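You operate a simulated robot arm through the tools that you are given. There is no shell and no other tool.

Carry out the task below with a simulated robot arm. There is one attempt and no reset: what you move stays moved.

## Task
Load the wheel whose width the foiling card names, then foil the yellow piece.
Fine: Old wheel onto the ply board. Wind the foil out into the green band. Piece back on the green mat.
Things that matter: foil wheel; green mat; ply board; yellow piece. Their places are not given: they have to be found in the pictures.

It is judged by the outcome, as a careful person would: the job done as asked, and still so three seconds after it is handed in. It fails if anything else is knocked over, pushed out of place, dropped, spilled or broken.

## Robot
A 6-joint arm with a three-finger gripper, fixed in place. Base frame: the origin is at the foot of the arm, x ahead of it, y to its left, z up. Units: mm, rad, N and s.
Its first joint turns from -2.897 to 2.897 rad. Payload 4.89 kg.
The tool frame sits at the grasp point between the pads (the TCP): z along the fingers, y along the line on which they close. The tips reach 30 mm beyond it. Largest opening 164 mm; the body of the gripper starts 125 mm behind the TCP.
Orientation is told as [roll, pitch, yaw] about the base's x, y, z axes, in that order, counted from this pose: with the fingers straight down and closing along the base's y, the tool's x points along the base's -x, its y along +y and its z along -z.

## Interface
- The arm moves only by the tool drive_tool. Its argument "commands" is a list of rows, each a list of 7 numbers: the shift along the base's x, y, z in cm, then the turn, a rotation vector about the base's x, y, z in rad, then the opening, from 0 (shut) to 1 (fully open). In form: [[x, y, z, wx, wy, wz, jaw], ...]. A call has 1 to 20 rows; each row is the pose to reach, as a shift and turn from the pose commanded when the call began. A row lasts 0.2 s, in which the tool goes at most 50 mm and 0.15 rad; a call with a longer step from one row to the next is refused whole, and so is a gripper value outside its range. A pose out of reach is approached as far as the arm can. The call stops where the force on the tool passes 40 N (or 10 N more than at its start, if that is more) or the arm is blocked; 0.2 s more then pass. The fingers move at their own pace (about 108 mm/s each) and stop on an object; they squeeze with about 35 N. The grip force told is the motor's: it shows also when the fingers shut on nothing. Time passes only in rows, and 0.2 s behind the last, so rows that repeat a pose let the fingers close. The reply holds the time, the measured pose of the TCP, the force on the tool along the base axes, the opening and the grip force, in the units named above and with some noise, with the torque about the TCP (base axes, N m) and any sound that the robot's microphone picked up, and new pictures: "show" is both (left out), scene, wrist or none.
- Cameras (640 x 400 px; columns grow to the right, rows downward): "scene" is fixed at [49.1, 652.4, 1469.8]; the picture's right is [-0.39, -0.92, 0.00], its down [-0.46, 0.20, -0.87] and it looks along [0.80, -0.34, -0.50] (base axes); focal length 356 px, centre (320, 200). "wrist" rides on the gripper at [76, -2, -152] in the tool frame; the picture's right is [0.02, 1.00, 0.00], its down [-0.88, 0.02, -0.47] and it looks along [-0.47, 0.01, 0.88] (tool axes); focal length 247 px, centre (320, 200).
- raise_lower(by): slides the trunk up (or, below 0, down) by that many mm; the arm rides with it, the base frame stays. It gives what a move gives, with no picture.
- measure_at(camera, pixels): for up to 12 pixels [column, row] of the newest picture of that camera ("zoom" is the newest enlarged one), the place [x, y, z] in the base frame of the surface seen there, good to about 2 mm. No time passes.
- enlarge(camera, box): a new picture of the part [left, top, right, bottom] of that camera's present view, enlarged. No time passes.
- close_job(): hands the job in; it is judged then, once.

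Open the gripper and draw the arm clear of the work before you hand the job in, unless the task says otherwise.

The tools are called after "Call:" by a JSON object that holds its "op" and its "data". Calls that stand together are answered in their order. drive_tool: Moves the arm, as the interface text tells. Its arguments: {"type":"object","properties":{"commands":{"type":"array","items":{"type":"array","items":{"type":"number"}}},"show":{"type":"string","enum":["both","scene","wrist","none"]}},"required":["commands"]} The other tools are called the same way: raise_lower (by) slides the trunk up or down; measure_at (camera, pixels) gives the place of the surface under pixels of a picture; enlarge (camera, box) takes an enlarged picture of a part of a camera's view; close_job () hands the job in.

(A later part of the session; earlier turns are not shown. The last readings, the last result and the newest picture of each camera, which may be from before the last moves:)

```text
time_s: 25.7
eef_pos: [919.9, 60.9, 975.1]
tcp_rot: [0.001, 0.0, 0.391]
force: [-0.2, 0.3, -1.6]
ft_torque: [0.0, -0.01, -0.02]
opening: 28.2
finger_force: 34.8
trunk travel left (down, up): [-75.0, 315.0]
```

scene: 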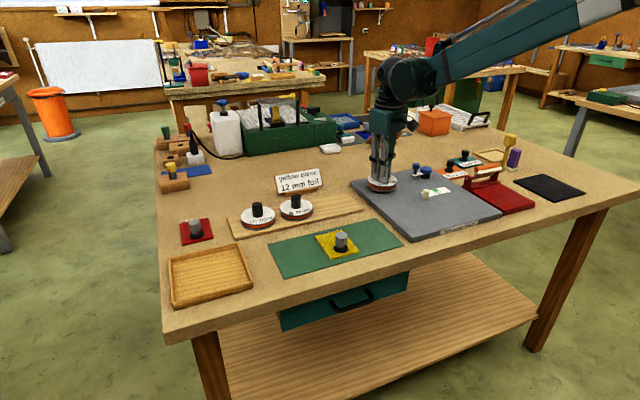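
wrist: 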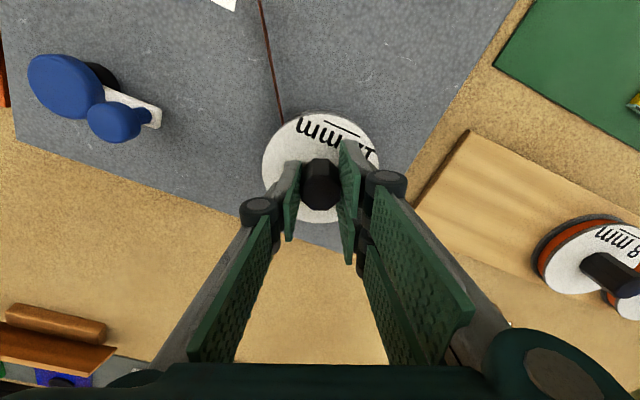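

The foil strip reappeared from the wheel at (270,60)-(282,120), so the wheel is loaded. I press down up to 1.5 mm more to seat, then release and lift.

Call:
{"op": "drive_tool", "data": {"commands": [[0, 0, -0.1, 0, 0, 0, 0], [0, 0, -0.15, 0, 0, 0, 0], [0, 0, -0.05, 0, 0, 0, 0.42], [0, 0, -0.05, 0, 0, 0, 0.42], [0, 0, -0.05, 0, 0, 0, 0.42], [0, 0, 2, 0, 0, 0, 0.42], [0, 0, 5, 0, 0, 0, 0.42], [0, 0, 9, 0, 0, 0, 0.42], [0, 0, 9, 0, 0, 0, 0.42]]}}

Call:
{"op": "enlarge", "data": {"camera": "scene", "box": [350, 160, 462, 230]}}

```text
time_s: 27.7
eef_pos: [920.1, 59.7, 1065.2]
tcp_rot: [0.0, 0.0, 0.394]
force: [-0.7, 0.0, 0.7]
ft_torque: [-0.01, 0.0, -0.03]
opening: 68.7
finger_force: 0.0
trunk travel left (down, up): [-75.0, 315.0]
```

scene: 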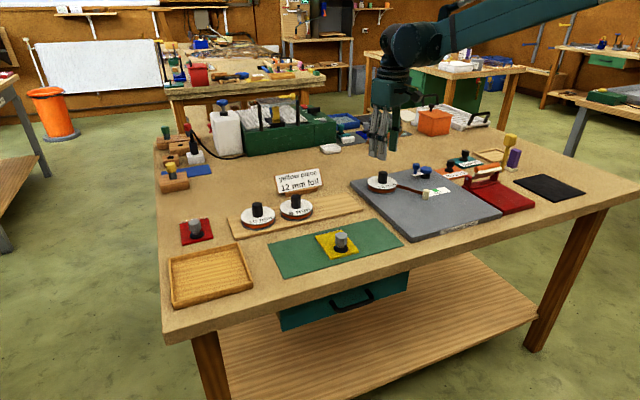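
wrist: 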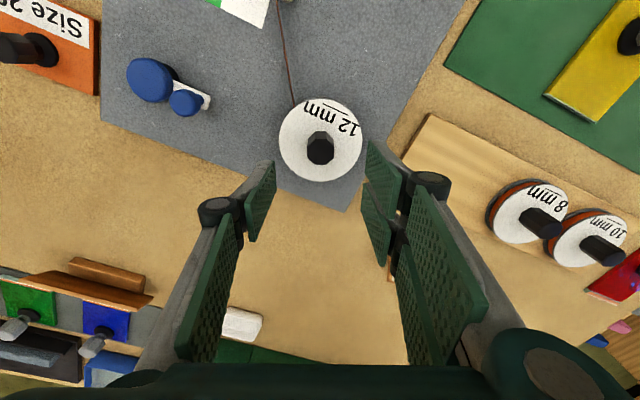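

```text
5.71 times, centred on (406, 195) of scene
```

zoom: 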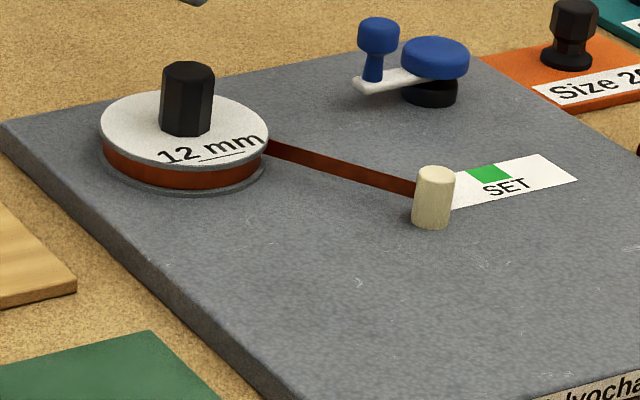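

The 12 mm wheel is loaded with its foil at the peg. Next the crank: I move above its handle near (924,-76), turning the yaw back to 0.

Call:
{"op": "drive_tool", "data": {"commands": [[0, -3, 1, 0, 0, -0.1, 0.42], [0, -6, 1, 0, 0, -0.2, 0.42], [0, -9, 1, 0, 0, -0.3, 0.42], [0, -12, 1, 0, 0, -0.393, 0.42], [0, -14, 0.5, 0, 0, -0.393, 0.42], [0, -14, 0.5, 0, 0, -0.393, 0.42]]}}

Call:
{"op": "enlarge", "data": {"camera": "wrist", "box": [240, 60, 400, 200]}}

```text
time_s: 29.1
eef_pos: [921.6, -80.7, 1069.4]
tcp_rot: [0.001, 0.001, -0.003]
force: [-0.8, -0.2, -0.1]
ft_torque: [0.01, 0.0, 0.02]
opening: 68.7
finger_force: 0.0
trunk travel left (down, up): [-75.0, 315.0]
```

scene: 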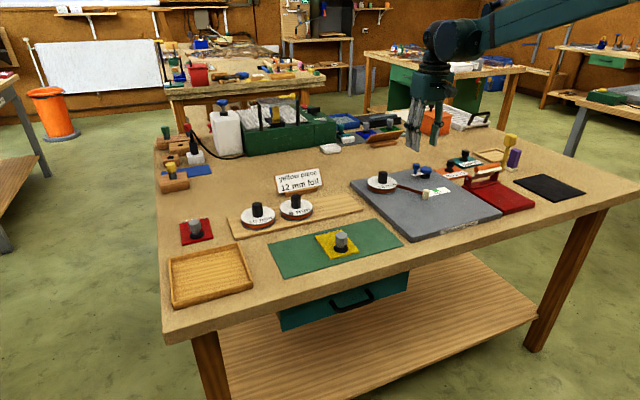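
wrist: 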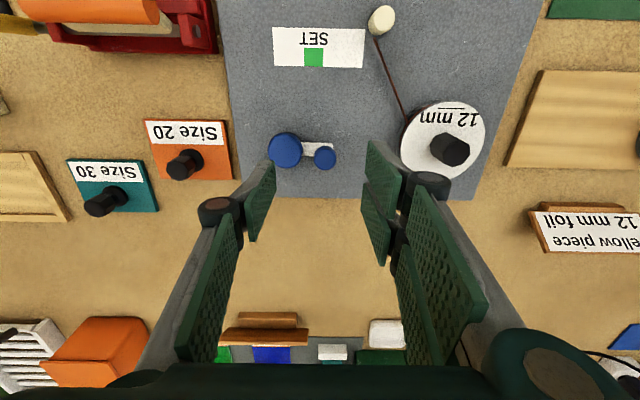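

```text
2.86 times, centred on (320, 130) of wrist
```

zoom: 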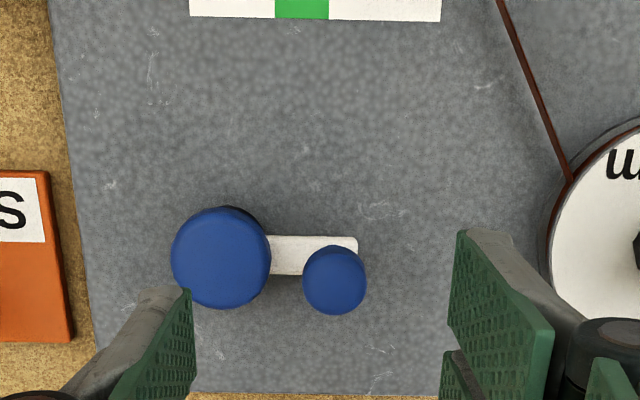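

Call:
{"op": "measure_at", "data": {"camera": "zoom", "pixels": [[220, 260], [175, 260], [268, 260], [220, 215], [220, 303], [335, 280], [307, 280], [364, 280], [335, 250], [335, 310], [285, 240], [285, 270]]}}

Call:
{"op": "measure_at", "data": {"camera": "zoom", "pixels": [[355, 240], [310, 240], [225, 208], [570, 180], [505, 5]]}}

```text
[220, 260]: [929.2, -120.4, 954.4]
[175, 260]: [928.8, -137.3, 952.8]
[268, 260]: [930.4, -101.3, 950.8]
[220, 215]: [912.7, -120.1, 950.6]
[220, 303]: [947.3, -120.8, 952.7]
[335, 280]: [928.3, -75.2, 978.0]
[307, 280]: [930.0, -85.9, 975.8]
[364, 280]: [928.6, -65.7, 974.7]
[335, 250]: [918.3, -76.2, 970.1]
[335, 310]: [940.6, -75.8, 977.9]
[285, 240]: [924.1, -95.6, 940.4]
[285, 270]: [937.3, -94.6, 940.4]
```

```text
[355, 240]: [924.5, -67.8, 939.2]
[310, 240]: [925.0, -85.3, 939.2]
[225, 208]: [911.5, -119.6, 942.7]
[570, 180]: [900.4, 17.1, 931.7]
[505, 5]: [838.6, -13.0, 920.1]
```

Hub centre (929.5,-120), top z≈954; handle centre (929,-75.7), top z≈978; crank arm 44.5 mm. I narrow the jaw and descend over the handle, tips just above the hub's height.

Call:
{"op": "drive_tool", "data": {"commands": [[0.4, 0.3, -1, 0, 0, 0, 0.22], [0.8, 0.48, -3, 0, 0, 0, 0.22], [0.8, 0.48, -5, 0, 0, 0, 0.22], [0.8, 0.48, -7, 0, 0, 0, 0.22], [0.8, 0.48, -8.1, 0, 0, 0, 0.22], [0.8, 0.48, -8.1, 0, 0, 0, 0.22]]}}

Call:
{"op": "enlarge", "data": {"camera": "scene", "box": [390, 150, 454, 190]}}

Call:
{"op": "enlarge", "data": {"camera": "wrist", "box": [220, 100, 420, 260]}}

```text
time_s: 30.5
eef_pos: [929.4, -75.2, 987.6]
tcp_rot: [-0.001, 0.001, 0.0]
force: [0.0, -1.1, 0.4]
ft_torque: [0.01, -0.01, -0.02]
opening: 36.2
finger_force: 0.0
trunk travel left (down, up): [-75.0, 315.0]
```

scene: 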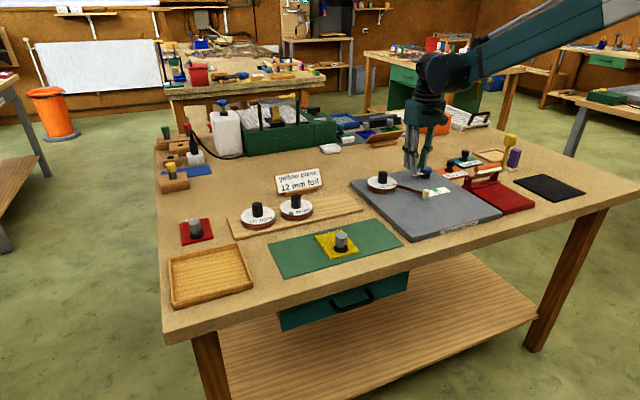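
wrist: 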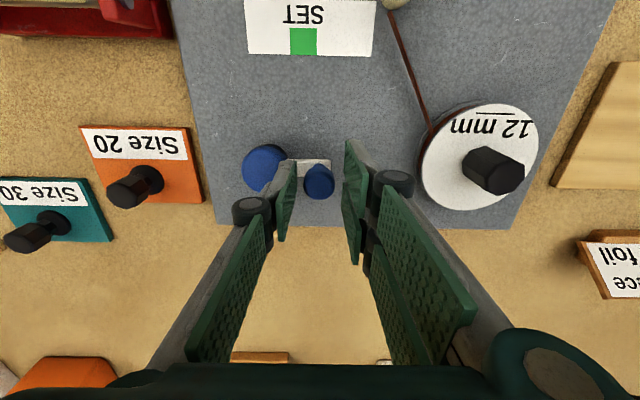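

```text
10.00 times, centred on (422, 170) of scene
```

zoom: 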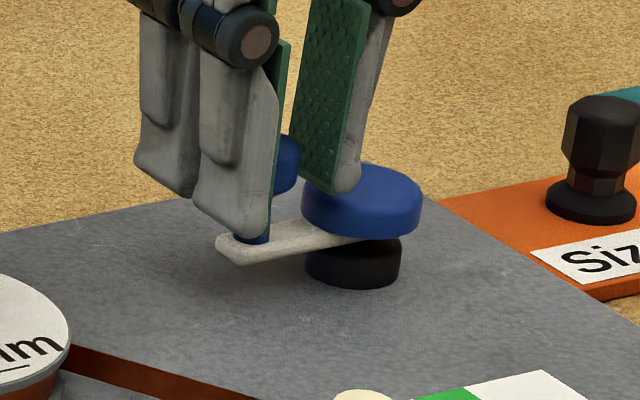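

```text
2.50 times, centred on (320, 180) of wrist
```

zoom: 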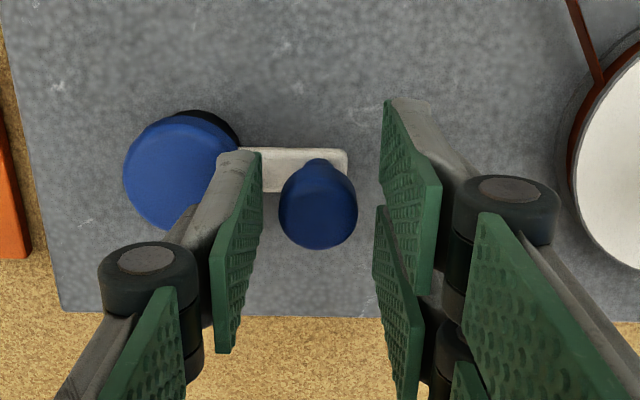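

The handle is between the pads. I close on it, and then try a small turn (counter-clockwise seen from above would move it toward -x... I first just grip).

Call:
{"op": "drive_tool", "data": {"commands": [[0, 0, 0, 0, 0, 0, 0], [0, 0, 0, 0, 0, 0, 0], [0, 0, 0, 0, 0, 0, 0]], "show": "none"}}

Call:
{"op": "drive_tool", "data": {"commands": [[0, 0, 0, 0, 0, 0, 0]], "show": "wrist"}}

```text
time_s: 31.3
eef_pos: [928.2, -75.5, 989.2]
tcp_rot: [0.0, 0.0, 0.0]
force: [0.3, -8.7, -2.9]
ft_torque: [-0.25, -0.05, 0.01]
opening: 22.4
finger_force: 44.9
trunk travel left (down, up): [-75.0, 315.0]
```

```text
time_s: 31.7
eef_pos: [928.4, -76.2, 988.3]
tcp_rot: [0.0, 0.001, 0.0]
force: [0.9, -10.9, -3.7]
ft_torque: [-0.26, -0.02, 0.02]
opening: 22.2
finger_force: 44.8
trunk travel left (down, up): [-75.0, 315.0]
```

wrist: 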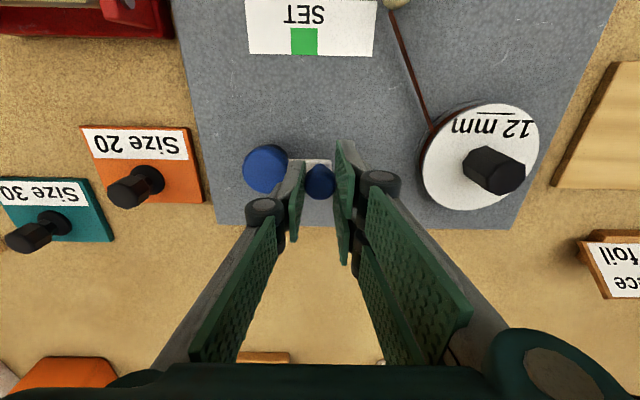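

Gripped, with -11 N in y meaning the handle centre is ~1 mm nearer the hub. I turn the handle 45° counter-clockwise (seen from above, toward -x) about the hub and look at the foil.

Call:
{"op": "drive_tool", "data": {"commands": [[0, -0.05, 0, 0, 0, 0, 0], [-0.38, -0.07, 0, 0, 0, 0, 0], [-0.76, -0.12, 0, 0, 0, 0, 0], [-1.14, -0.2, 0, 0, 0, 0, 0], [-1.5, -0.32, 0, 0, 0, 0, 0], [-1.86, -0.46, 0, 0, 0, 0, 0], [-2.2, -0.64, 0, 0, 0, 0, 0], [-2.52, -0.85, 0, 0, 0, 0, 0], [-2.83, -1.08, 0, 0, 0, 0, 0], [-3.11, -1.34, 0, 0, 0, 0, 0]]}}

Call:
{"op": "enlarge", "data": {"camera": "scene", "box": [370, 150, 466, 210]}}

```text
time_s: 33.8
eef_pos: [898.8, -81.8, 987.4]
tcp_rot: [0.006, 0.002, 0.002]
force: [-3.1, 13.8, -0.2]
ft_torque: [0.06, -0.14, 0.34]
opening: 22.8
finger_force: 44.9
trunk travel left (down, up): [-75.0, 315.0]
stopped in row 10: the force on the tool passed its limit at 42 N (the readings are from after the stop); the commanded pose is now the measured one
```

scene: 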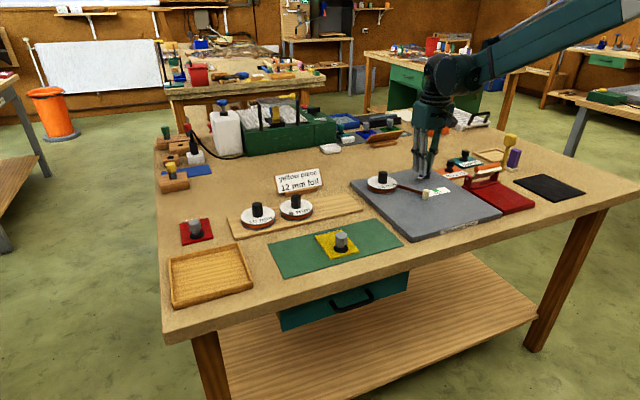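
wrist: 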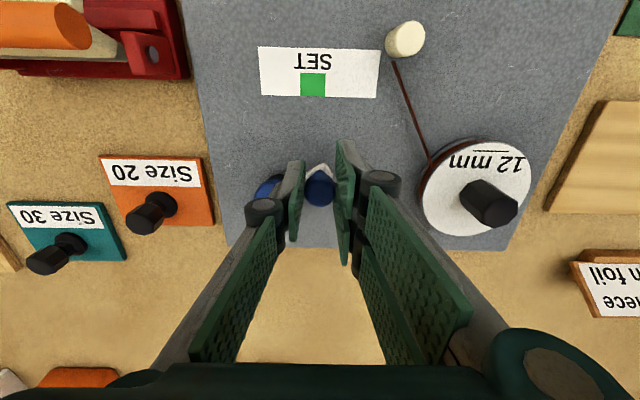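

```text
6.67 times, centred on (418, 180) of scene
```

zoom: 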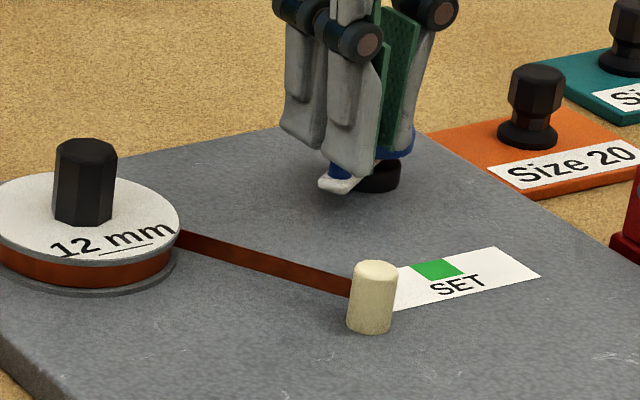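

The move stopped at 42 N and no foil came past the peg. I look closely at the crank's actual position.

Call:
{"op": "enlarge", "data": {"camera": "wrist", "box": [240, 120, 400, 220]}}

Call:
{"op": "measure_at", "data": {"camera": "zoom", "pixels": [[318, 270], [318, 185], [318, 230], [130, 255], [180, 245], [318, 300], [290, 270], [345, 270]]}}

Call:
{"op": "enlarge", "data": {"camera": "scene", "box": [400, 160, 448, 190]}}

```text
4.00 times, centred on (320, 170) of wrist
```

zoom: 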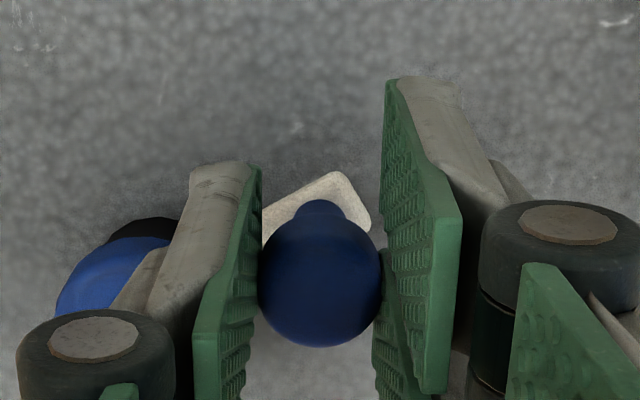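

```text
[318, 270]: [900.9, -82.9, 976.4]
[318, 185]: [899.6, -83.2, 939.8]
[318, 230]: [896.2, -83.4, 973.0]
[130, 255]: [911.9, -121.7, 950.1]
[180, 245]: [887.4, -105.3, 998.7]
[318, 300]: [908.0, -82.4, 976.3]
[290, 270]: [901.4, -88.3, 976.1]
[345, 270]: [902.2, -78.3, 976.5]
```

```text
13.33 times, centred on (424, 175) of scene
```

zoom: 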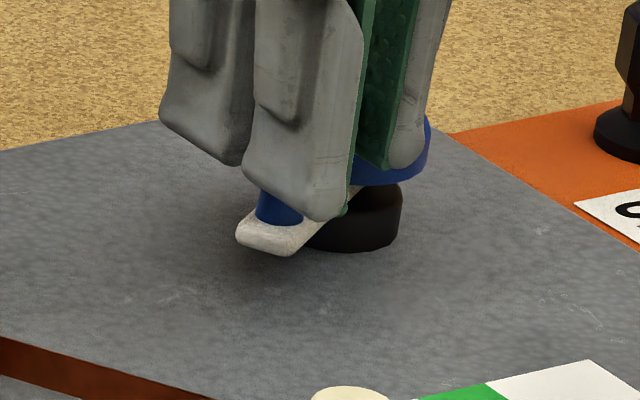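

The handle is now at about (903,-83), i.e. turned ~35° with it lagging in the grip. I check the peg area for any foil coming out.

Call:
{"op": "enlarge", "data": {"camera": "wrist", "box": [340, 10, 452, 80]}}

Call:
{"op": "enlarge", "data": {"camera": "scene", "box": [405, 175, 453, 205]}}

```text
5.71 times, centred on (396, 45) of wrist
```

zoom: 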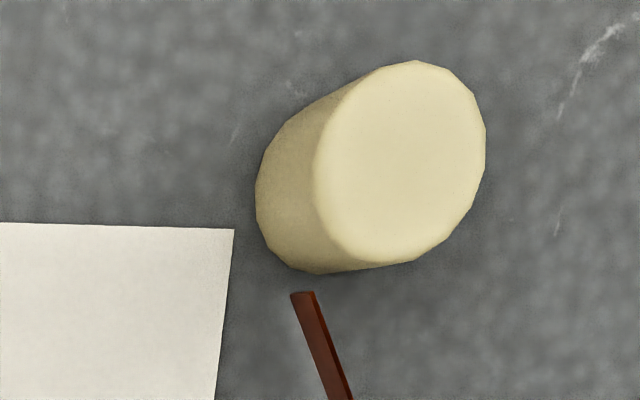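

```text
13.33 times, centred on (429, 190) of scene
```

zoom: 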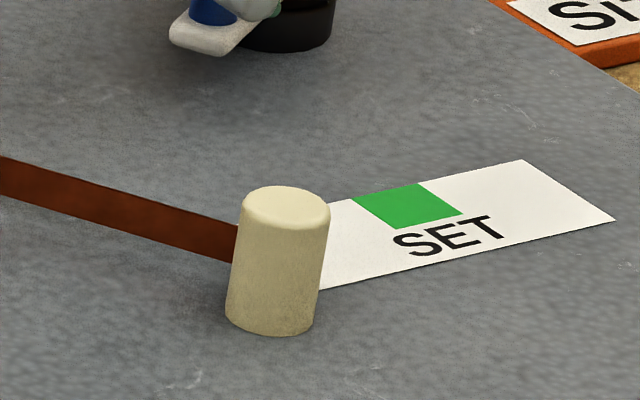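

The foil ends right by the peg; nothing has come out with this direction. I turn the handle back clockwise past its start to about φ=45° and watch.

Call:
{"op": "drive_tool", "data": {"commands": [[0.4, -0.15, 0, 0, 0, 0, 0], [0.85, 0, 0, 0, 0, 0, 0], [1.2, 0.18, 0, 0, 0, 0, 0], [1.55, 0.32, 0, 0, 0, 0, 0], [1.92, 0.44, 0, 0, 0, 0, 0], [2.3, 0.52, 0, 0, 0, 0, 0], [2.68, 0.57, 0, 0, 0, 0, 0], [3.07, 0.59, 0, 0, 0, 0, 0], [3.45, 0.57, 0, 0, 0, 0, 0], [3.84, 0.52, 0, 0, 0, 0, 0], [4.22, 0.44, 0, 0, 0, 0, 0], [4.58, 0.32, 0, 0, 0, 0, 0]]}}

Call:
{"op": "enlarge", "data": {"camera": "scene", "box": [390, 155, 462, 205]}}

Call:
{"op": "enlarge", "data": {"camera": "wrist", "box": [220, 0, 420, 200]}}

```text
time_s: 34.2
eef_pos: [903.1, -81.1, 989.6]
tcp_rot: [0.007, 0.002, 0.004]
force: [-3.1, 13.4, 5.2]
ft_torque: [0.22, 0.24, 0.19]
opening: 22.8
finger_force: 44.8
trunk travel left (down, up): [-75.0, 315.0]
stopped in row 2: the force on the tool passed its limit at 42 N (the readings are from after the stop); the commanded pose is now the measured one
```

scene: 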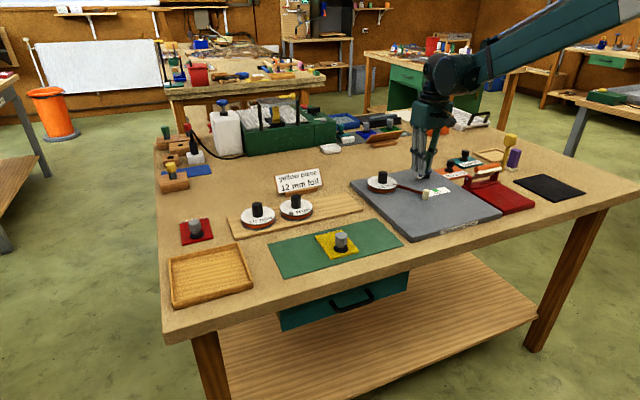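
wrist: 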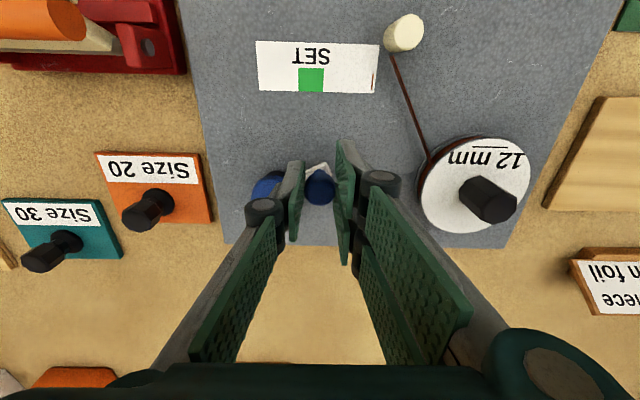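

```text
8.00 times, centred on (426, 180) of scene
```

zoom: 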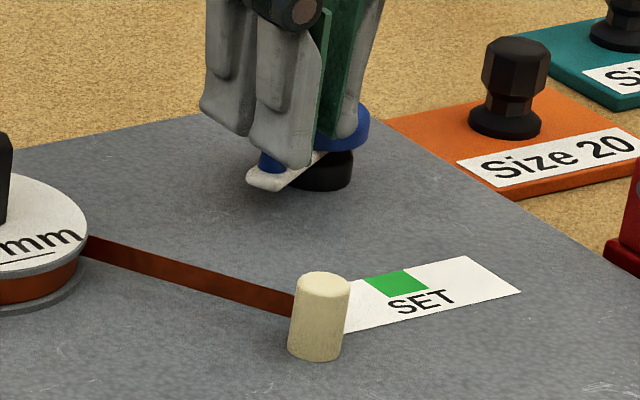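

```text
2.00 times, centred on (320, 100) of wrist
```

zoom: 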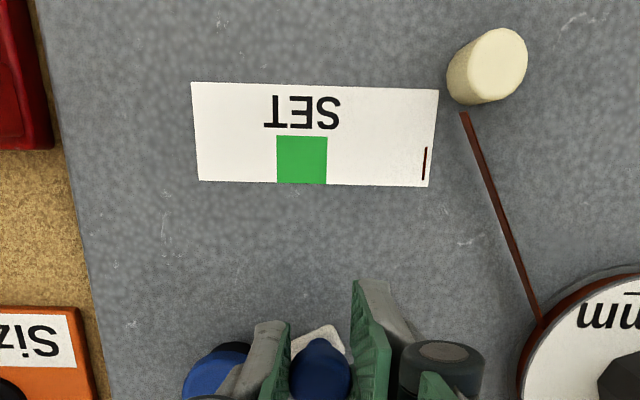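

A small brown line now shows on the label near its right end at zoom (425,163) — the foil tip seems to have started out. I measure it and the handle.

Call:
{"op": "measure_at", "data": {"camera": "zoom", "pixels": [[425, 150], [424, 175], [437, 135], [195, 135], [277, 160], [327, 160], [321, 368], [318, 335]]}}

Call:
{"op": "enlarge", "data": {"camera": "wrist", "box": [330, 20, 426, 110]}}

Call:
{"op": "enlarge", "data": {"camera": "wrist", "box": [240, 120, 400, 220]}}

```text
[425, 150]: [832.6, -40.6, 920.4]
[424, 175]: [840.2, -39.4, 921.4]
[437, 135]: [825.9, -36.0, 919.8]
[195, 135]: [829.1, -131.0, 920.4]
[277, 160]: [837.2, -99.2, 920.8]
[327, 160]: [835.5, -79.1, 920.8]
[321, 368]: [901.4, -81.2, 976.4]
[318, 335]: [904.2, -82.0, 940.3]
```

```text
4.44 times, centred on (378, 65) of wrist
```

zoom: 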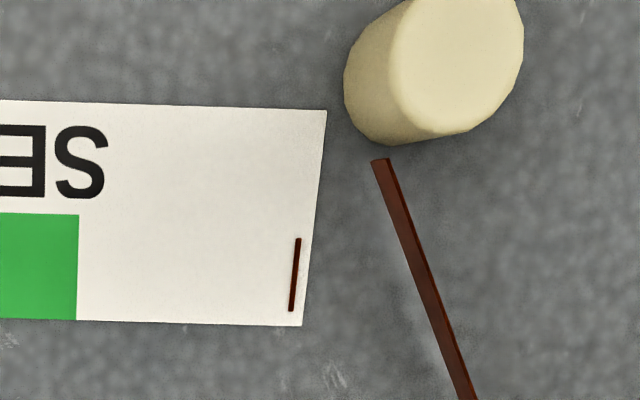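

```text
4.00 times, centred on (320, 170) of wrist
```

zoom: 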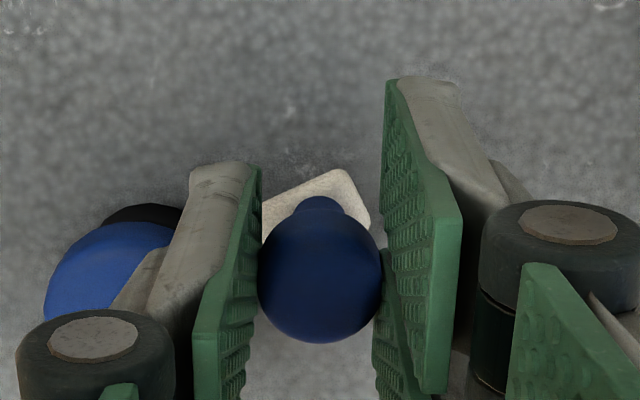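

The tip of the flat-lying foil is at y≈-40 on the label, so the counter-clockwise turn is winding it out; the target is the green band y≈-80…-99. To push better, I release, lift, and turn the jaw so that it closes along the crank's tangent (yaw -0.96).

Call:
{"op": "drive_tool", "data": {"commands": [[0, 0, 0, 0, 0, 0, 0.22], [0, 0, 0, 0, 0, 0, 0.22], [0, 0, 1.5, 0, 0, 0, 0.22], [0, 0, 4, 0, 0, 0, 0.22], [0, 0, 5, 0, 0, -0.14, 0.22], [0, 0, 5, 0, 0, -0.28, 0.22], [0, 0, 5, 0, 0, -0.42, 0.22], [0, 0, 5, 0, 0, -0.56, 0.22], [0, 0, 5, 0, 0, -0.7, 0.22], [0, 0, 5, 0, 0, -0.84, 0.22], [0, 0, 5, 0, 0, -0.96, 0.22], [0, 0, 5, 0, 0, -0.96, 0.22]]}}

Call:
{"op": "enlarge", "data": {"camera": "wrist", "box": [240, 80, 400, 220]}}

Call:
{"op": "enlarge", "data": {"camera": "scene", "box": [390, 155, 462, 205]}}

```text
time_s: 36.9
eef_pos: [903.5, -81.7, 1038.1]
tcp_rot: [0.005, 0.005, -0.957]
force: [0.7, 0.2, -0.7]
ft_torque: [-0.02, -0.02, -0.02]
opening: 36.0
finger_force: 0.0
trunk travel left (down, up): [-75.0, 315.0]
```

scene: 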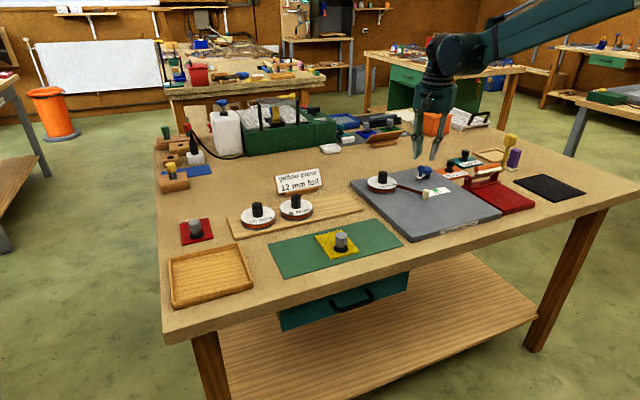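
wrist: 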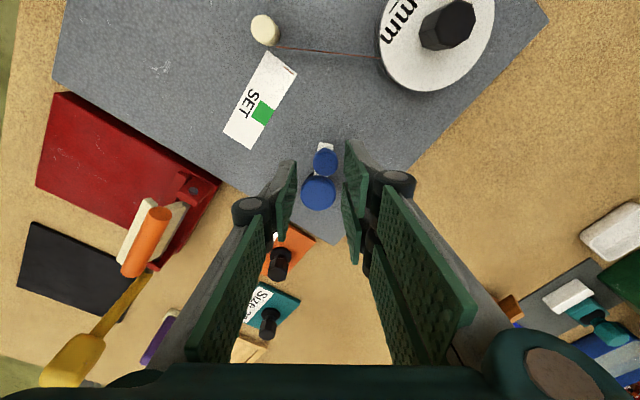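

```text
2.86 times, centred on (320, 150) of wrist
```

zoom: 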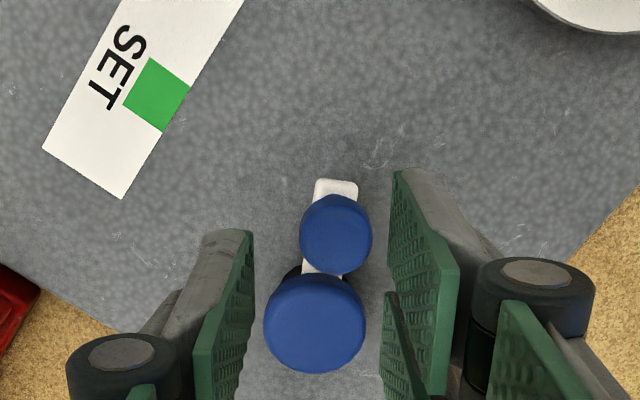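

```text
8.00 times, centred on (426, 180) of scene
```

zoom: 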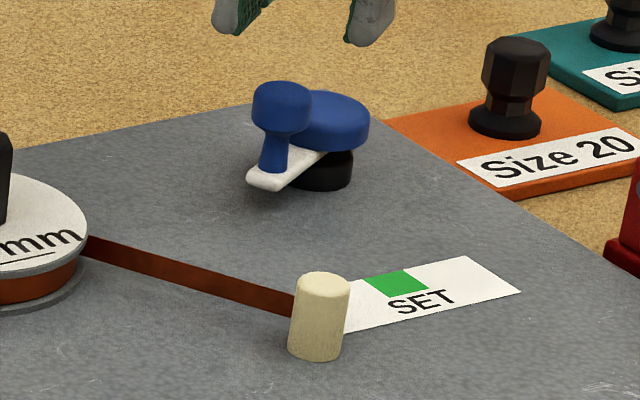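

I measure handle and hub in the wrist view, at about (325,160) and (318,192).

Call:
{"op": "enlarge", "data": {"camera": "wrist", "box": [270, 130, 370, 220]}}

Call:
{"op": "measure_at", "data": {"camera": "wrist", "pixels": [[325, 161], [325, 152], [325, 168], [314, 161], [337, 161], [318, 193], [302, 193], [335, 193], [318, 180], [318, 208], [325, 145]]}}

```text
4.44 times, centred on (320, 175) of wrist
```

zoom: 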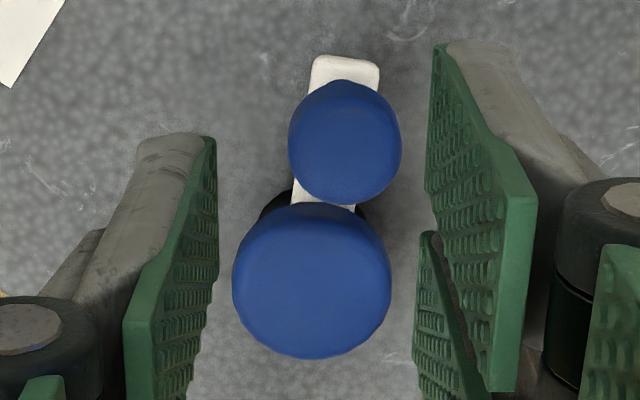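

```text
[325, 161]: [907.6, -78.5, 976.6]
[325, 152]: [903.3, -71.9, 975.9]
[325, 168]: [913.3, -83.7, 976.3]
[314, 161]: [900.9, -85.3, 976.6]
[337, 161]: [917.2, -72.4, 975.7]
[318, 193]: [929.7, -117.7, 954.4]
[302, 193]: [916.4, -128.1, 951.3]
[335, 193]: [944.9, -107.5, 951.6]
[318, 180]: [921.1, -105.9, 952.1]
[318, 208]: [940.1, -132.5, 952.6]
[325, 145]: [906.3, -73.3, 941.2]
```

Hub centre ≈(930,-119.4), handle ≈(908.5,-79), so φ≈118.5° with R≈45. I descend over the handle with the tangential jaw and close it to a loose cage.

Call:
{"op": "drive_tool", "data": {"commands": [[0.25, 0.15, -1, 0, 0, -0.09, 0.22], [0.5, 0.25, -2.5, 0, 0, -0.09, 0.22], [0.5, 0.25, -4, 0, 0, -0.09, 0.22], [0.5, 0.25, -5, 0, 0, -0.09, 0.22], [0.5, 0.25, -5, 0, 0, -0.09, 0.16], [0.5, 0.25, -5, 0, 0, -0.09, 0.16]], "show": "wrist"}}

Call:
{"op": "enlarge", "data": {"camera": "wrist", "box": [260, 130, 380, 230]}}

```text
time_s: 38.2
eef_pos: [908.4, -79.4, 987.5]
tcp_rot: [0.004, 0.005, -1.047]
force: [-1.2, -0.7, 0.9]
ft_torque: [0.01, 0.03, 0.02]
opening: 26.3
finger_force: 0.0
trunk travel left (down, up): [-75.0, 315.0]
```

wrist: 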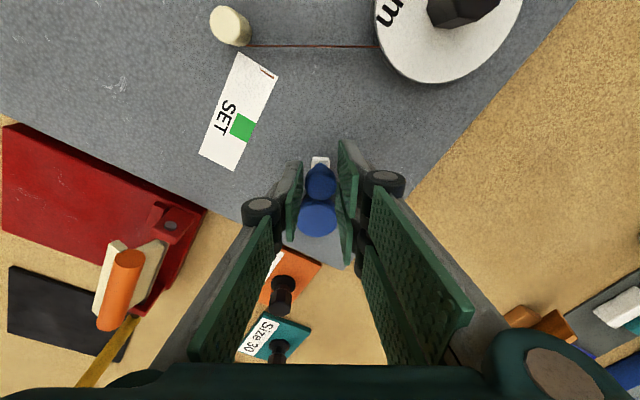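

```text
4.00 times, centred on (320, 180) of wrist
```

zoom: 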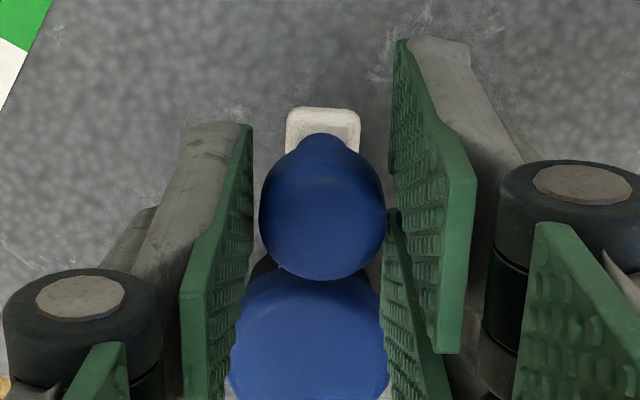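

The handle is caged between the pads. I sweep 60° counter-clockwise slowly, turning the tool with it.

Call:
{"op": "drive_tool", "data": {"commands": [[-0.336, -0.202, 0, 0, 0, 0.0873, 0.16], [-0.654, -0.433, 0, 0, 0, 0.1746, 0.16], [-0.95, -0.69, 0, 0, 0, 0.262, 0.16], [-1.223, -0.973, 0, 0, 0, 0.349, 0.16], [-1.47, -1.278, 0, 0, 0, 0.4365, 0.16], [-1.689, -1.603, 0, 0, 0, 0.524, 0.16], [-1.88, -1.947, 0, 0, 0, 0.611, 0.16], [-2.039, -2.305, 0, 0, 0, 0.698, 0.16], [-2.167, -2.677, 0, 0, 0, 0.786, 0.16], [-2.262, -3.057, 0, 0, 0, 0.873, 0.16], [-2.324, -3.445, 0, 0, 0, 0.96, 0.16], [-2.351, -3.837, 0, 0, 0, 1.048, 0.16]]}}

Call:
{"op": "enlarge", "data": {"camera": "wrist", "box": [240, 0, 400, 220]}}

```text
time_s: 40.9
eef_pos: [885.6, -117.2, 988.5]
tcp_rot: [0.005, 0.003, 0.004]
force: [-0.9, 0.7, 0.2]
ft_torque: [-0.01, 0.0, 0.01]
opening: 26.3
finger_force: 0.2
trunk travel left (down, up): [-75.0, 315.0]
```

scene: 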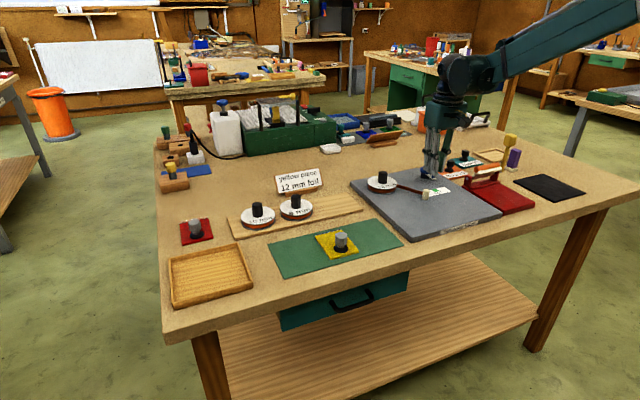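
wrist: 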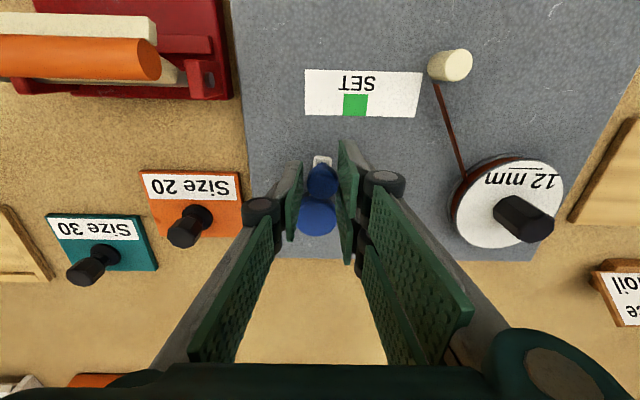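

```text
1.82 times, centred on (320, 110) of wrist
```

zoom: 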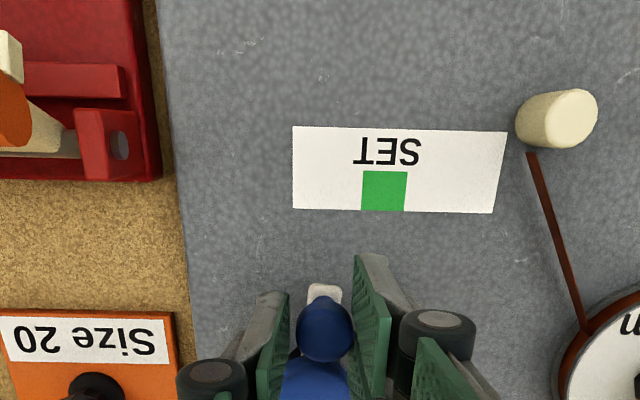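

The marker vanished, so counter-clockwise retracts and clockwise winds the foil out. The crank now moves with almost no force. I sweep clockwise 40° and check.

Call:
{"op": "drive_tool", "data": {"commands": [[0.027, 0.392, 0, 0, 0, -0.0873, 0.16], [0.089, 0.779, 0, 0, 0, -0.1746, 0.16], [0.184, 1.16, 0, 0, 0, -0.262, 0.16], [0.312, 1.531, 0, 0, 0, -0.349, 0.16], [0.472, 1.89, 0, 0, 0, -0.4365, 0.16], [0.662, 2.233, 0, 0, 0, -0.524, 0.16], [0.881, 2.559, 0, 0, 0, -0.611, 0.16], [1.128, 2.864, 0, 0, 0, -0.698, 0.16]]}}

Call:
{"op": "enlarge", "data": {"camera": "wrist", "box": [200, 20, 360, 220]}}

```text
time_s: 42.6
eef_pos: [895.2, -91.1, 987.3]
tcp_rot: [0.005, 0.003, -0.698]
force: [0.0, -0.5, 0.5]
ft_torque: [0.05, 0.04, 0.01]
opening: 26.3
finger_force: 0.6
trunk travel left (down, up): [-75.0, 315.0]
```

scene: 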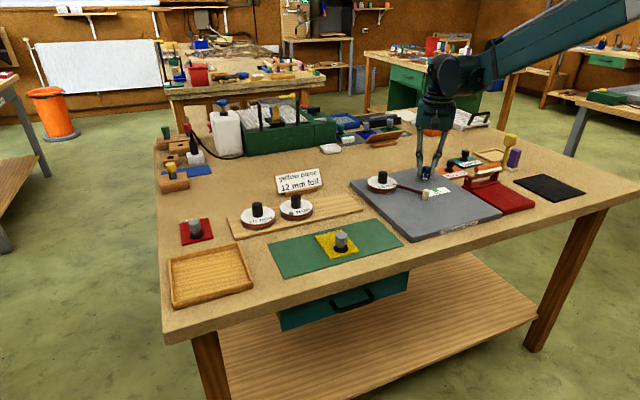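
wrist: 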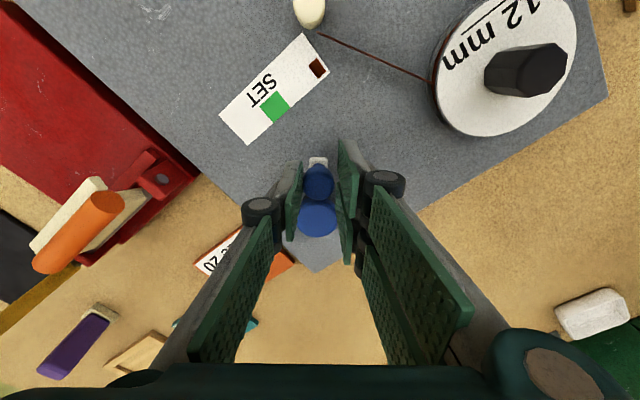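

```text
2.00 times, centred on (280, 120) of wrist
```

zoom: 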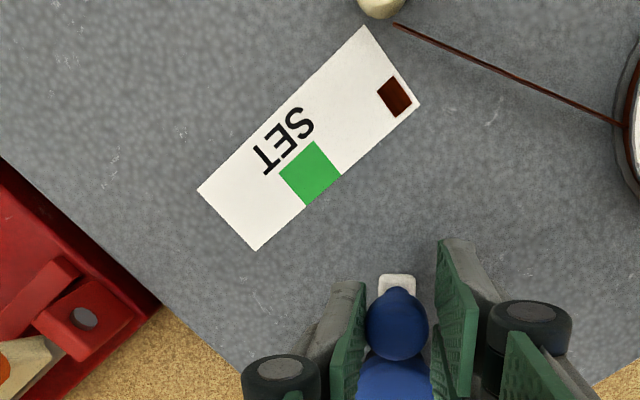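

The foil strip now shows on the label at zoom (395,97). I measure its tip to calibrate mm per degree.

Call:
{"op": "measure_at", "data": {"camera": "zoom", "pixels": [[384, 105], [395, 97], [404, 92], [391, 84], [400, 112], [292, 188], [325, 158], [398, 325]]}}

Call:
{"op": "enlarge", "data": {"camera": "wrist", "box": [220, 30, 340, 150]}}

```text
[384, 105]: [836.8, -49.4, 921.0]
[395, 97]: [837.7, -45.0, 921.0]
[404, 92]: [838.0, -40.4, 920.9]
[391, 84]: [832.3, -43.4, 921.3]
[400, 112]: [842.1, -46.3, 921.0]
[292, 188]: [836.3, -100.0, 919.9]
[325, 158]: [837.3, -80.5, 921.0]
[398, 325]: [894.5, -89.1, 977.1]
```

```text
3.33 times, centred on (280, 90) of wrist
```

zoom: 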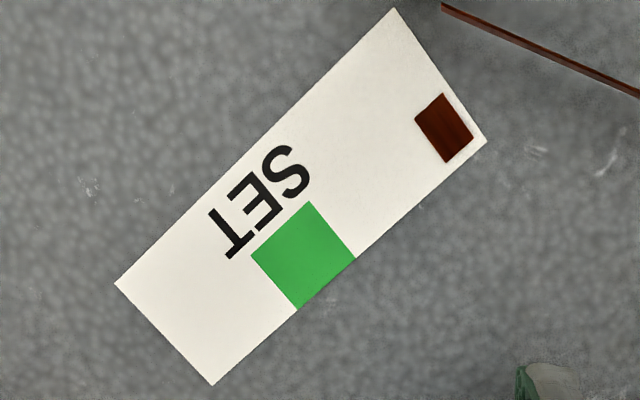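

The strip runs from y≈-39.5 to tip y≈-49.5 after ~36°, so ~0.28 mm/deg; about 140° more is needed. I continue clockwise 60°.

Call:
{"op": "drive_tool", "data": {"commands": [[0.273, 0.283, 0, 0, 0, -0.0873, 0.16], [0.569, 0.54, 0, 0, 0, -0.1746, 0.16], [0.887, 0.771, 0, 0, 0, -0.262, 0.16], [1.223, 0.973, 0, 0, 0, -0.349, 0.16], [1.576, 1.145, 0, 0, 0, -0.4365, 0.16], [1.943, 1.286, 0, 0, 0, -0.524, 0.16], [2.32, 1.394, 0, 0, 0, -0.611, 0.16], [2.705, 1.469, 0, 0, 0, -0.698, 0.16], [3.096, 1.51, 0, 0, 0, -0.786, 0.16], [3.488, 1.517, 0, 0, 0, -0.873, 0.16], [3.88, 1.49, 0, 0, 0, -0.96, 0.16], [4.268, 1.428, 0, 0, 0, -1.048, 0.16]]}}

Call:
{"op": "enlarge", "data": {"camera": "scene", "box": [400, 160, 464, 210]}}

```text
time_s: 45.2
eef_pos: [938.5, -75.3, 988.7]
tcp_rot: [0.004, 0.005, -1.746]
force: [-0.2, 0.4, -1.3]
ft_torque: [0.05, -0.02, -0.03]
opening: 26.5
finger_force: 0.0
trunk travel left (down, up): [-75.0, 315.0]
```

scene: 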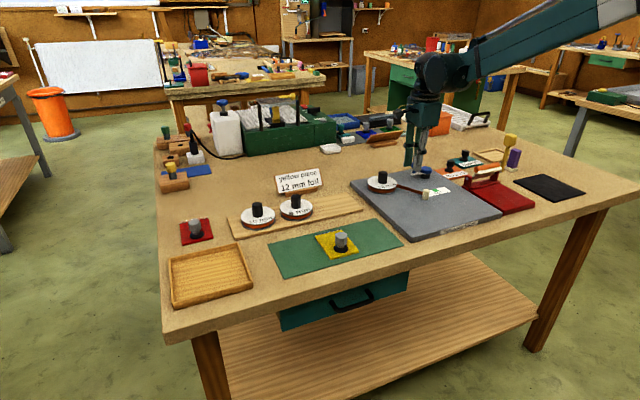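
wrist: 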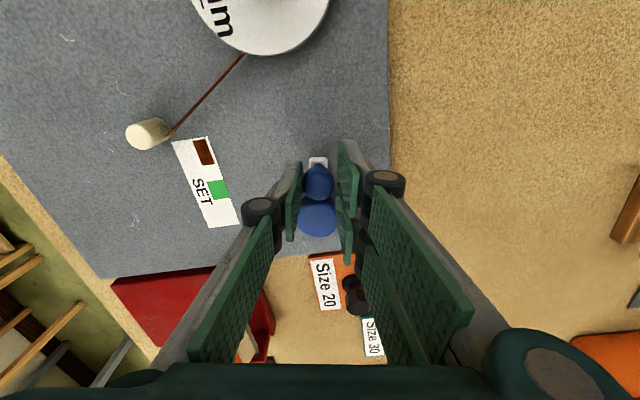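

```text
8.00 times, centred on (432, 185) of scene
```

zoom: 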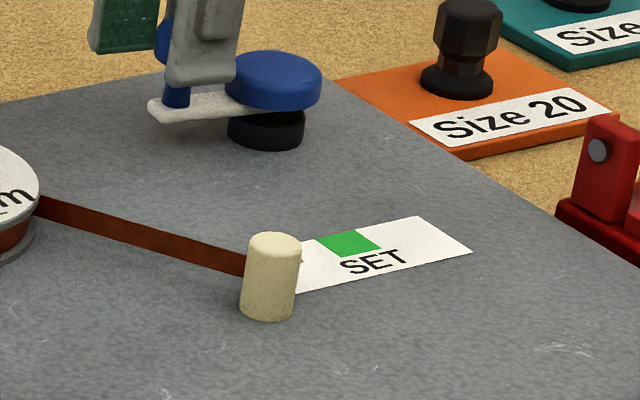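

Call:
{"op": "enlarge", "data": {"camera": "wrist", "box": [150, 120, 270, 240]}}

Call:
{"op": "measure_at", "data": {"camera": "wrist", "pixels": [[209, 164], [205, 153], [200, 141], [210, 183], [221, 199], [319, 175], [319, 193]]}}

```text
3.33 times, centred on (210, 180) of wrist
```

zoom: 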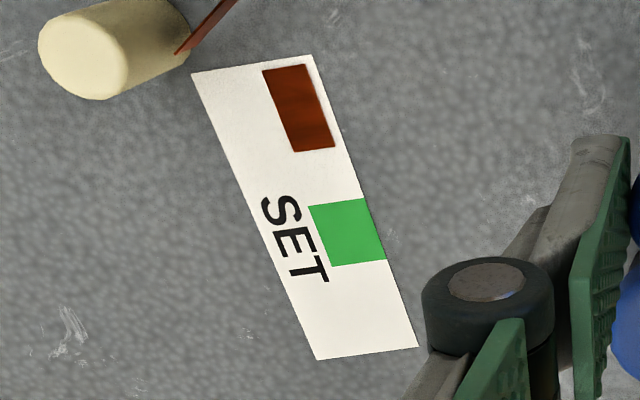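

```text
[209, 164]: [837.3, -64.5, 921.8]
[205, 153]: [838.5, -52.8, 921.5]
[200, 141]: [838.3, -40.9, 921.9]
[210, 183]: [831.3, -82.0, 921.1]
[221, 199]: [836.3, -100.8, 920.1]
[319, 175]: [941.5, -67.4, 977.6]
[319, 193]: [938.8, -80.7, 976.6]
```

Tip is now at y≈-65 (15.5 mm per 60°); ~95° more needed to reach y≈-90. I continue another 50°, turning the tool less to stay off joint limits.

Call:
{"op": "drive_tool", "data": {"commands": [[0.381, -0.095, 0, 0, 0, -0.052, 0.16], [0.752, -0.223, 0, 0, 0, -0.104, 0.16], [1.111, -0.383, 0, 0, 0, -0.156, 0.16], [1.454, -0.573, 0, 0, 0, -0.208, 0.16], [1.779, -0.792, 0, 0, 0, -0.26, 0.16], [2.084, -1.039, 0, 0, 0, -0.312, 0.16], [2.367, -1.312, 0, 0, 0, -0.364, 0.16], [2.624, -1.608, 0, 0, 0, -0.416, 0.16], [2.855, -1.926, 0, 0, 0, -0.468, 0.16], [3.057, -2.262, 0, 0, 0, -0.52, 0.16]]}}

Call:
{"op": "enlarge", "data": {"camera": "scene", "box": [400, 160, 464, 210]}}

```text
time_s: 47.5
eef_pos: [971.0, -96.9, 988.5]
tcp_rot: [0.005, 0.004, -2.265]
force: [-0.8, -0.1, 0.1]
ft_torque: [-0.02, -0.02, -0.02]
opening: 26.5
finger_force: 0.1
trunk travel left (down, up): [-75.0, 315.0]
```

scene: 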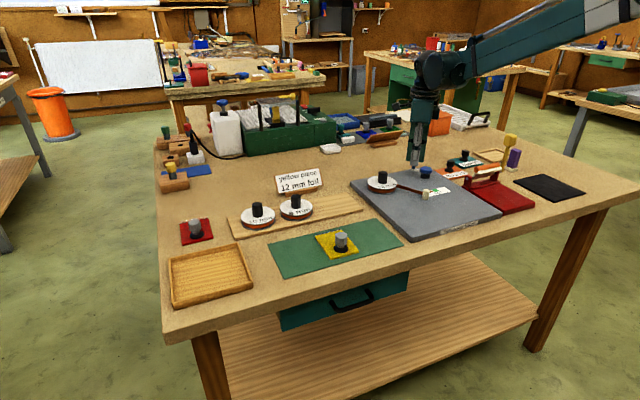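
wrist: 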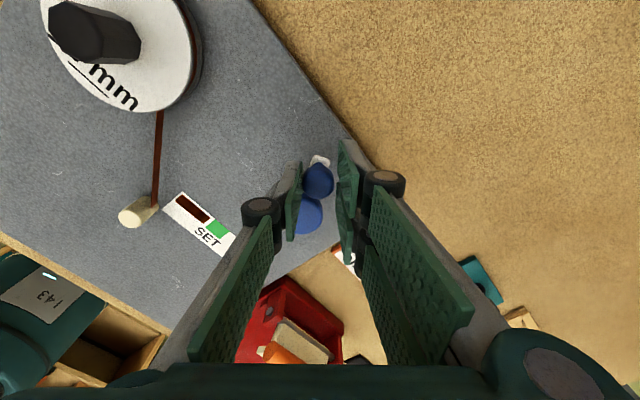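

```text
8.00 times, centred on (432, 185) of scene
```

zoom: 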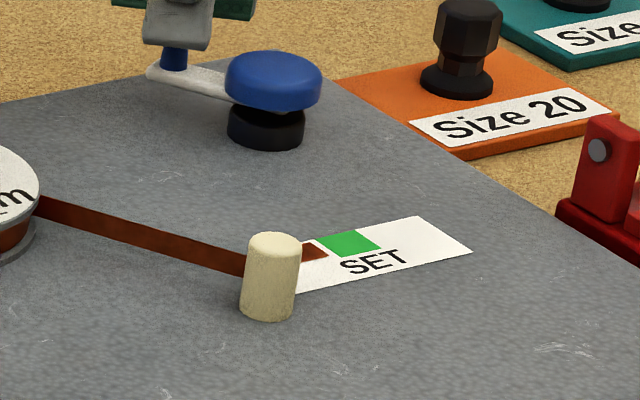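

The strip tip has almost reached the green band. I measure it in the wrist and scene views.

Call:
{"op": "enlarge", "data": {"camera": "wrist", "box": [150, 180, 250, 260]}}

Call:
{"op": "measure_at", "data": {"camera": "wrist", "pixels": [[207, 217], [180, 198], [209, 221], [214, 232], [228, 236]]}}

Call:
{"op": "measure_at", "data": {"camera": "scene", "pixels": [[432, 192], [433.4, 192.2], [434, 191]]}}

```text
5.00 times, centred on (200, 220) of wrist
```

zoom: 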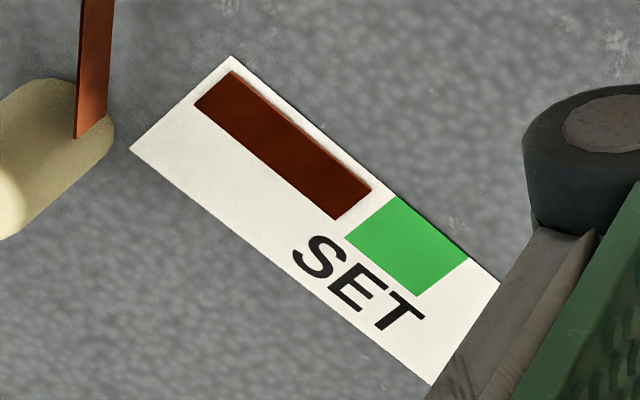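

```text
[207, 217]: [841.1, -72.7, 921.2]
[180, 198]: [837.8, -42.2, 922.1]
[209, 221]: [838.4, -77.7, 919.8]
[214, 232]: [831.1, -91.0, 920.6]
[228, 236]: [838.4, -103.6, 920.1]
```

```text
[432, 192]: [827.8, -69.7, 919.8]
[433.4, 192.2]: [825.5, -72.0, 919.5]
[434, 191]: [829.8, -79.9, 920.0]
```

Tip is at y≈-76; the band spans -80 to -100. I continue about 45° more clockwise to bring the tip near -88.

Call:
{"op": "drive_tool", "data": {"commands": [[0.172, -0.353, 0, 0, 0, -0.052, 0.16], [0.313, -0.72, 0, 0, 0, -0.104, 0.16], [0.421, -1.097, 0, 0, 0, -0.156, 0.16], [0.496, -1.482, 0, 0, 0, -0.208, 0.16], [0.537, -1.873, 0, 0, 0, -0.26, 0.16], [0.544, -2.265, 0, 0, 0, -0.312, 0.16], [0.517, -2.657, 0, 0, 0, -0.364, 0.16], [0.455, -3.045, 0, 0, 0, -0.416, 0.16], [0.36, -3.425, 0, 0, 0, -0.468, 0.16]]}}

Call:
{"op": "enlarge", "data": {"camera": "scene", "box": [400, 160, 464, 210]}}

```text
time_s: 49.5
eef_pos: [973.2, -131.2, 987.8]
tcp_rot: [0.006, 0.005, -2.734]
force: [-0.8, 0.1, 0.4]
ft_torque: [-0.01, 0.01, 0.0]
opening: 26.3
finger_force: 0.6
trunk travel left (down, up): [-75.0, 315.0]
```

scene: 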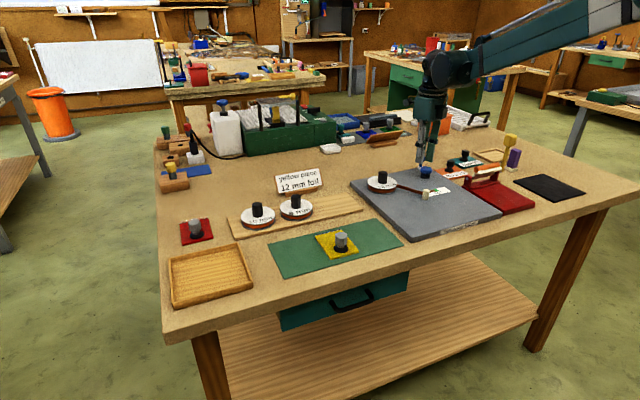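
wrist: 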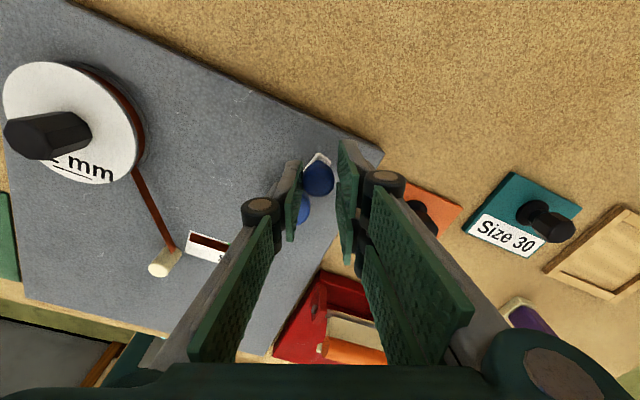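

```text
8.00 times, centred on (432, 185) of scene
```

zoom: 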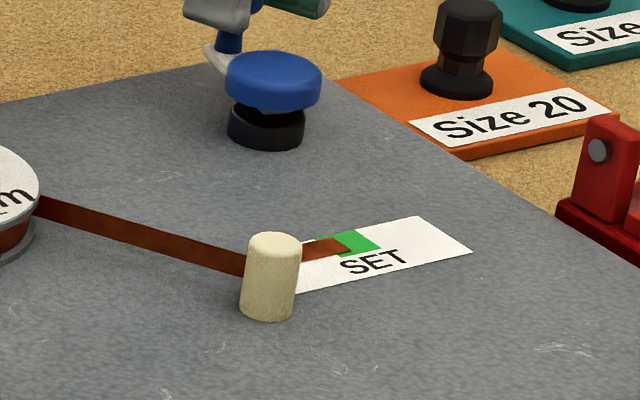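

The foil tip is now about the middle of the green band, at zoom (345,247). I measure it to confirm before releasing.

Call:
{"op": "enlarge", "data": {"camera": "scene", "box": [424, 182, 448, 197]}}

Call:
{"op": "measure_at", "data": {"camera": "zoom", "pixels": [[320, 200], [300, 230], [330, 215], [400, 210], [250, 230], [200, 200]]}}

```text
16.00 times, centred on (436, 190) of scene
```

zoom: 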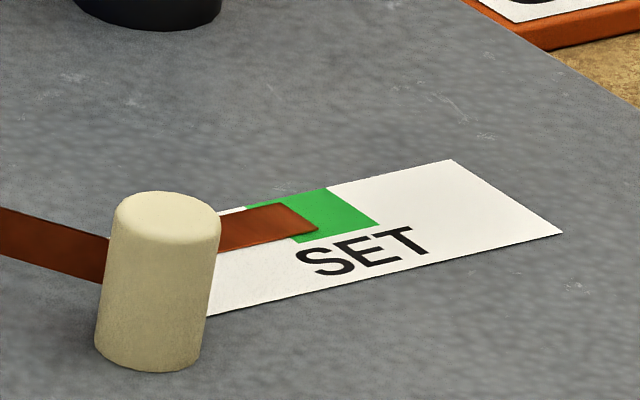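

```text
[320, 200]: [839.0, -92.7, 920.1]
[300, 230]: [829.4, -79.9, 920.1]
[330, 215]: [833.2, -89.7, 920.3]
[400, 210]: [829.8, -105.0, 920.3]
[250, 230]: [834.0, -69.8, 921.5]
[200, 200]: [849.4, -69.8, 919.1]
```

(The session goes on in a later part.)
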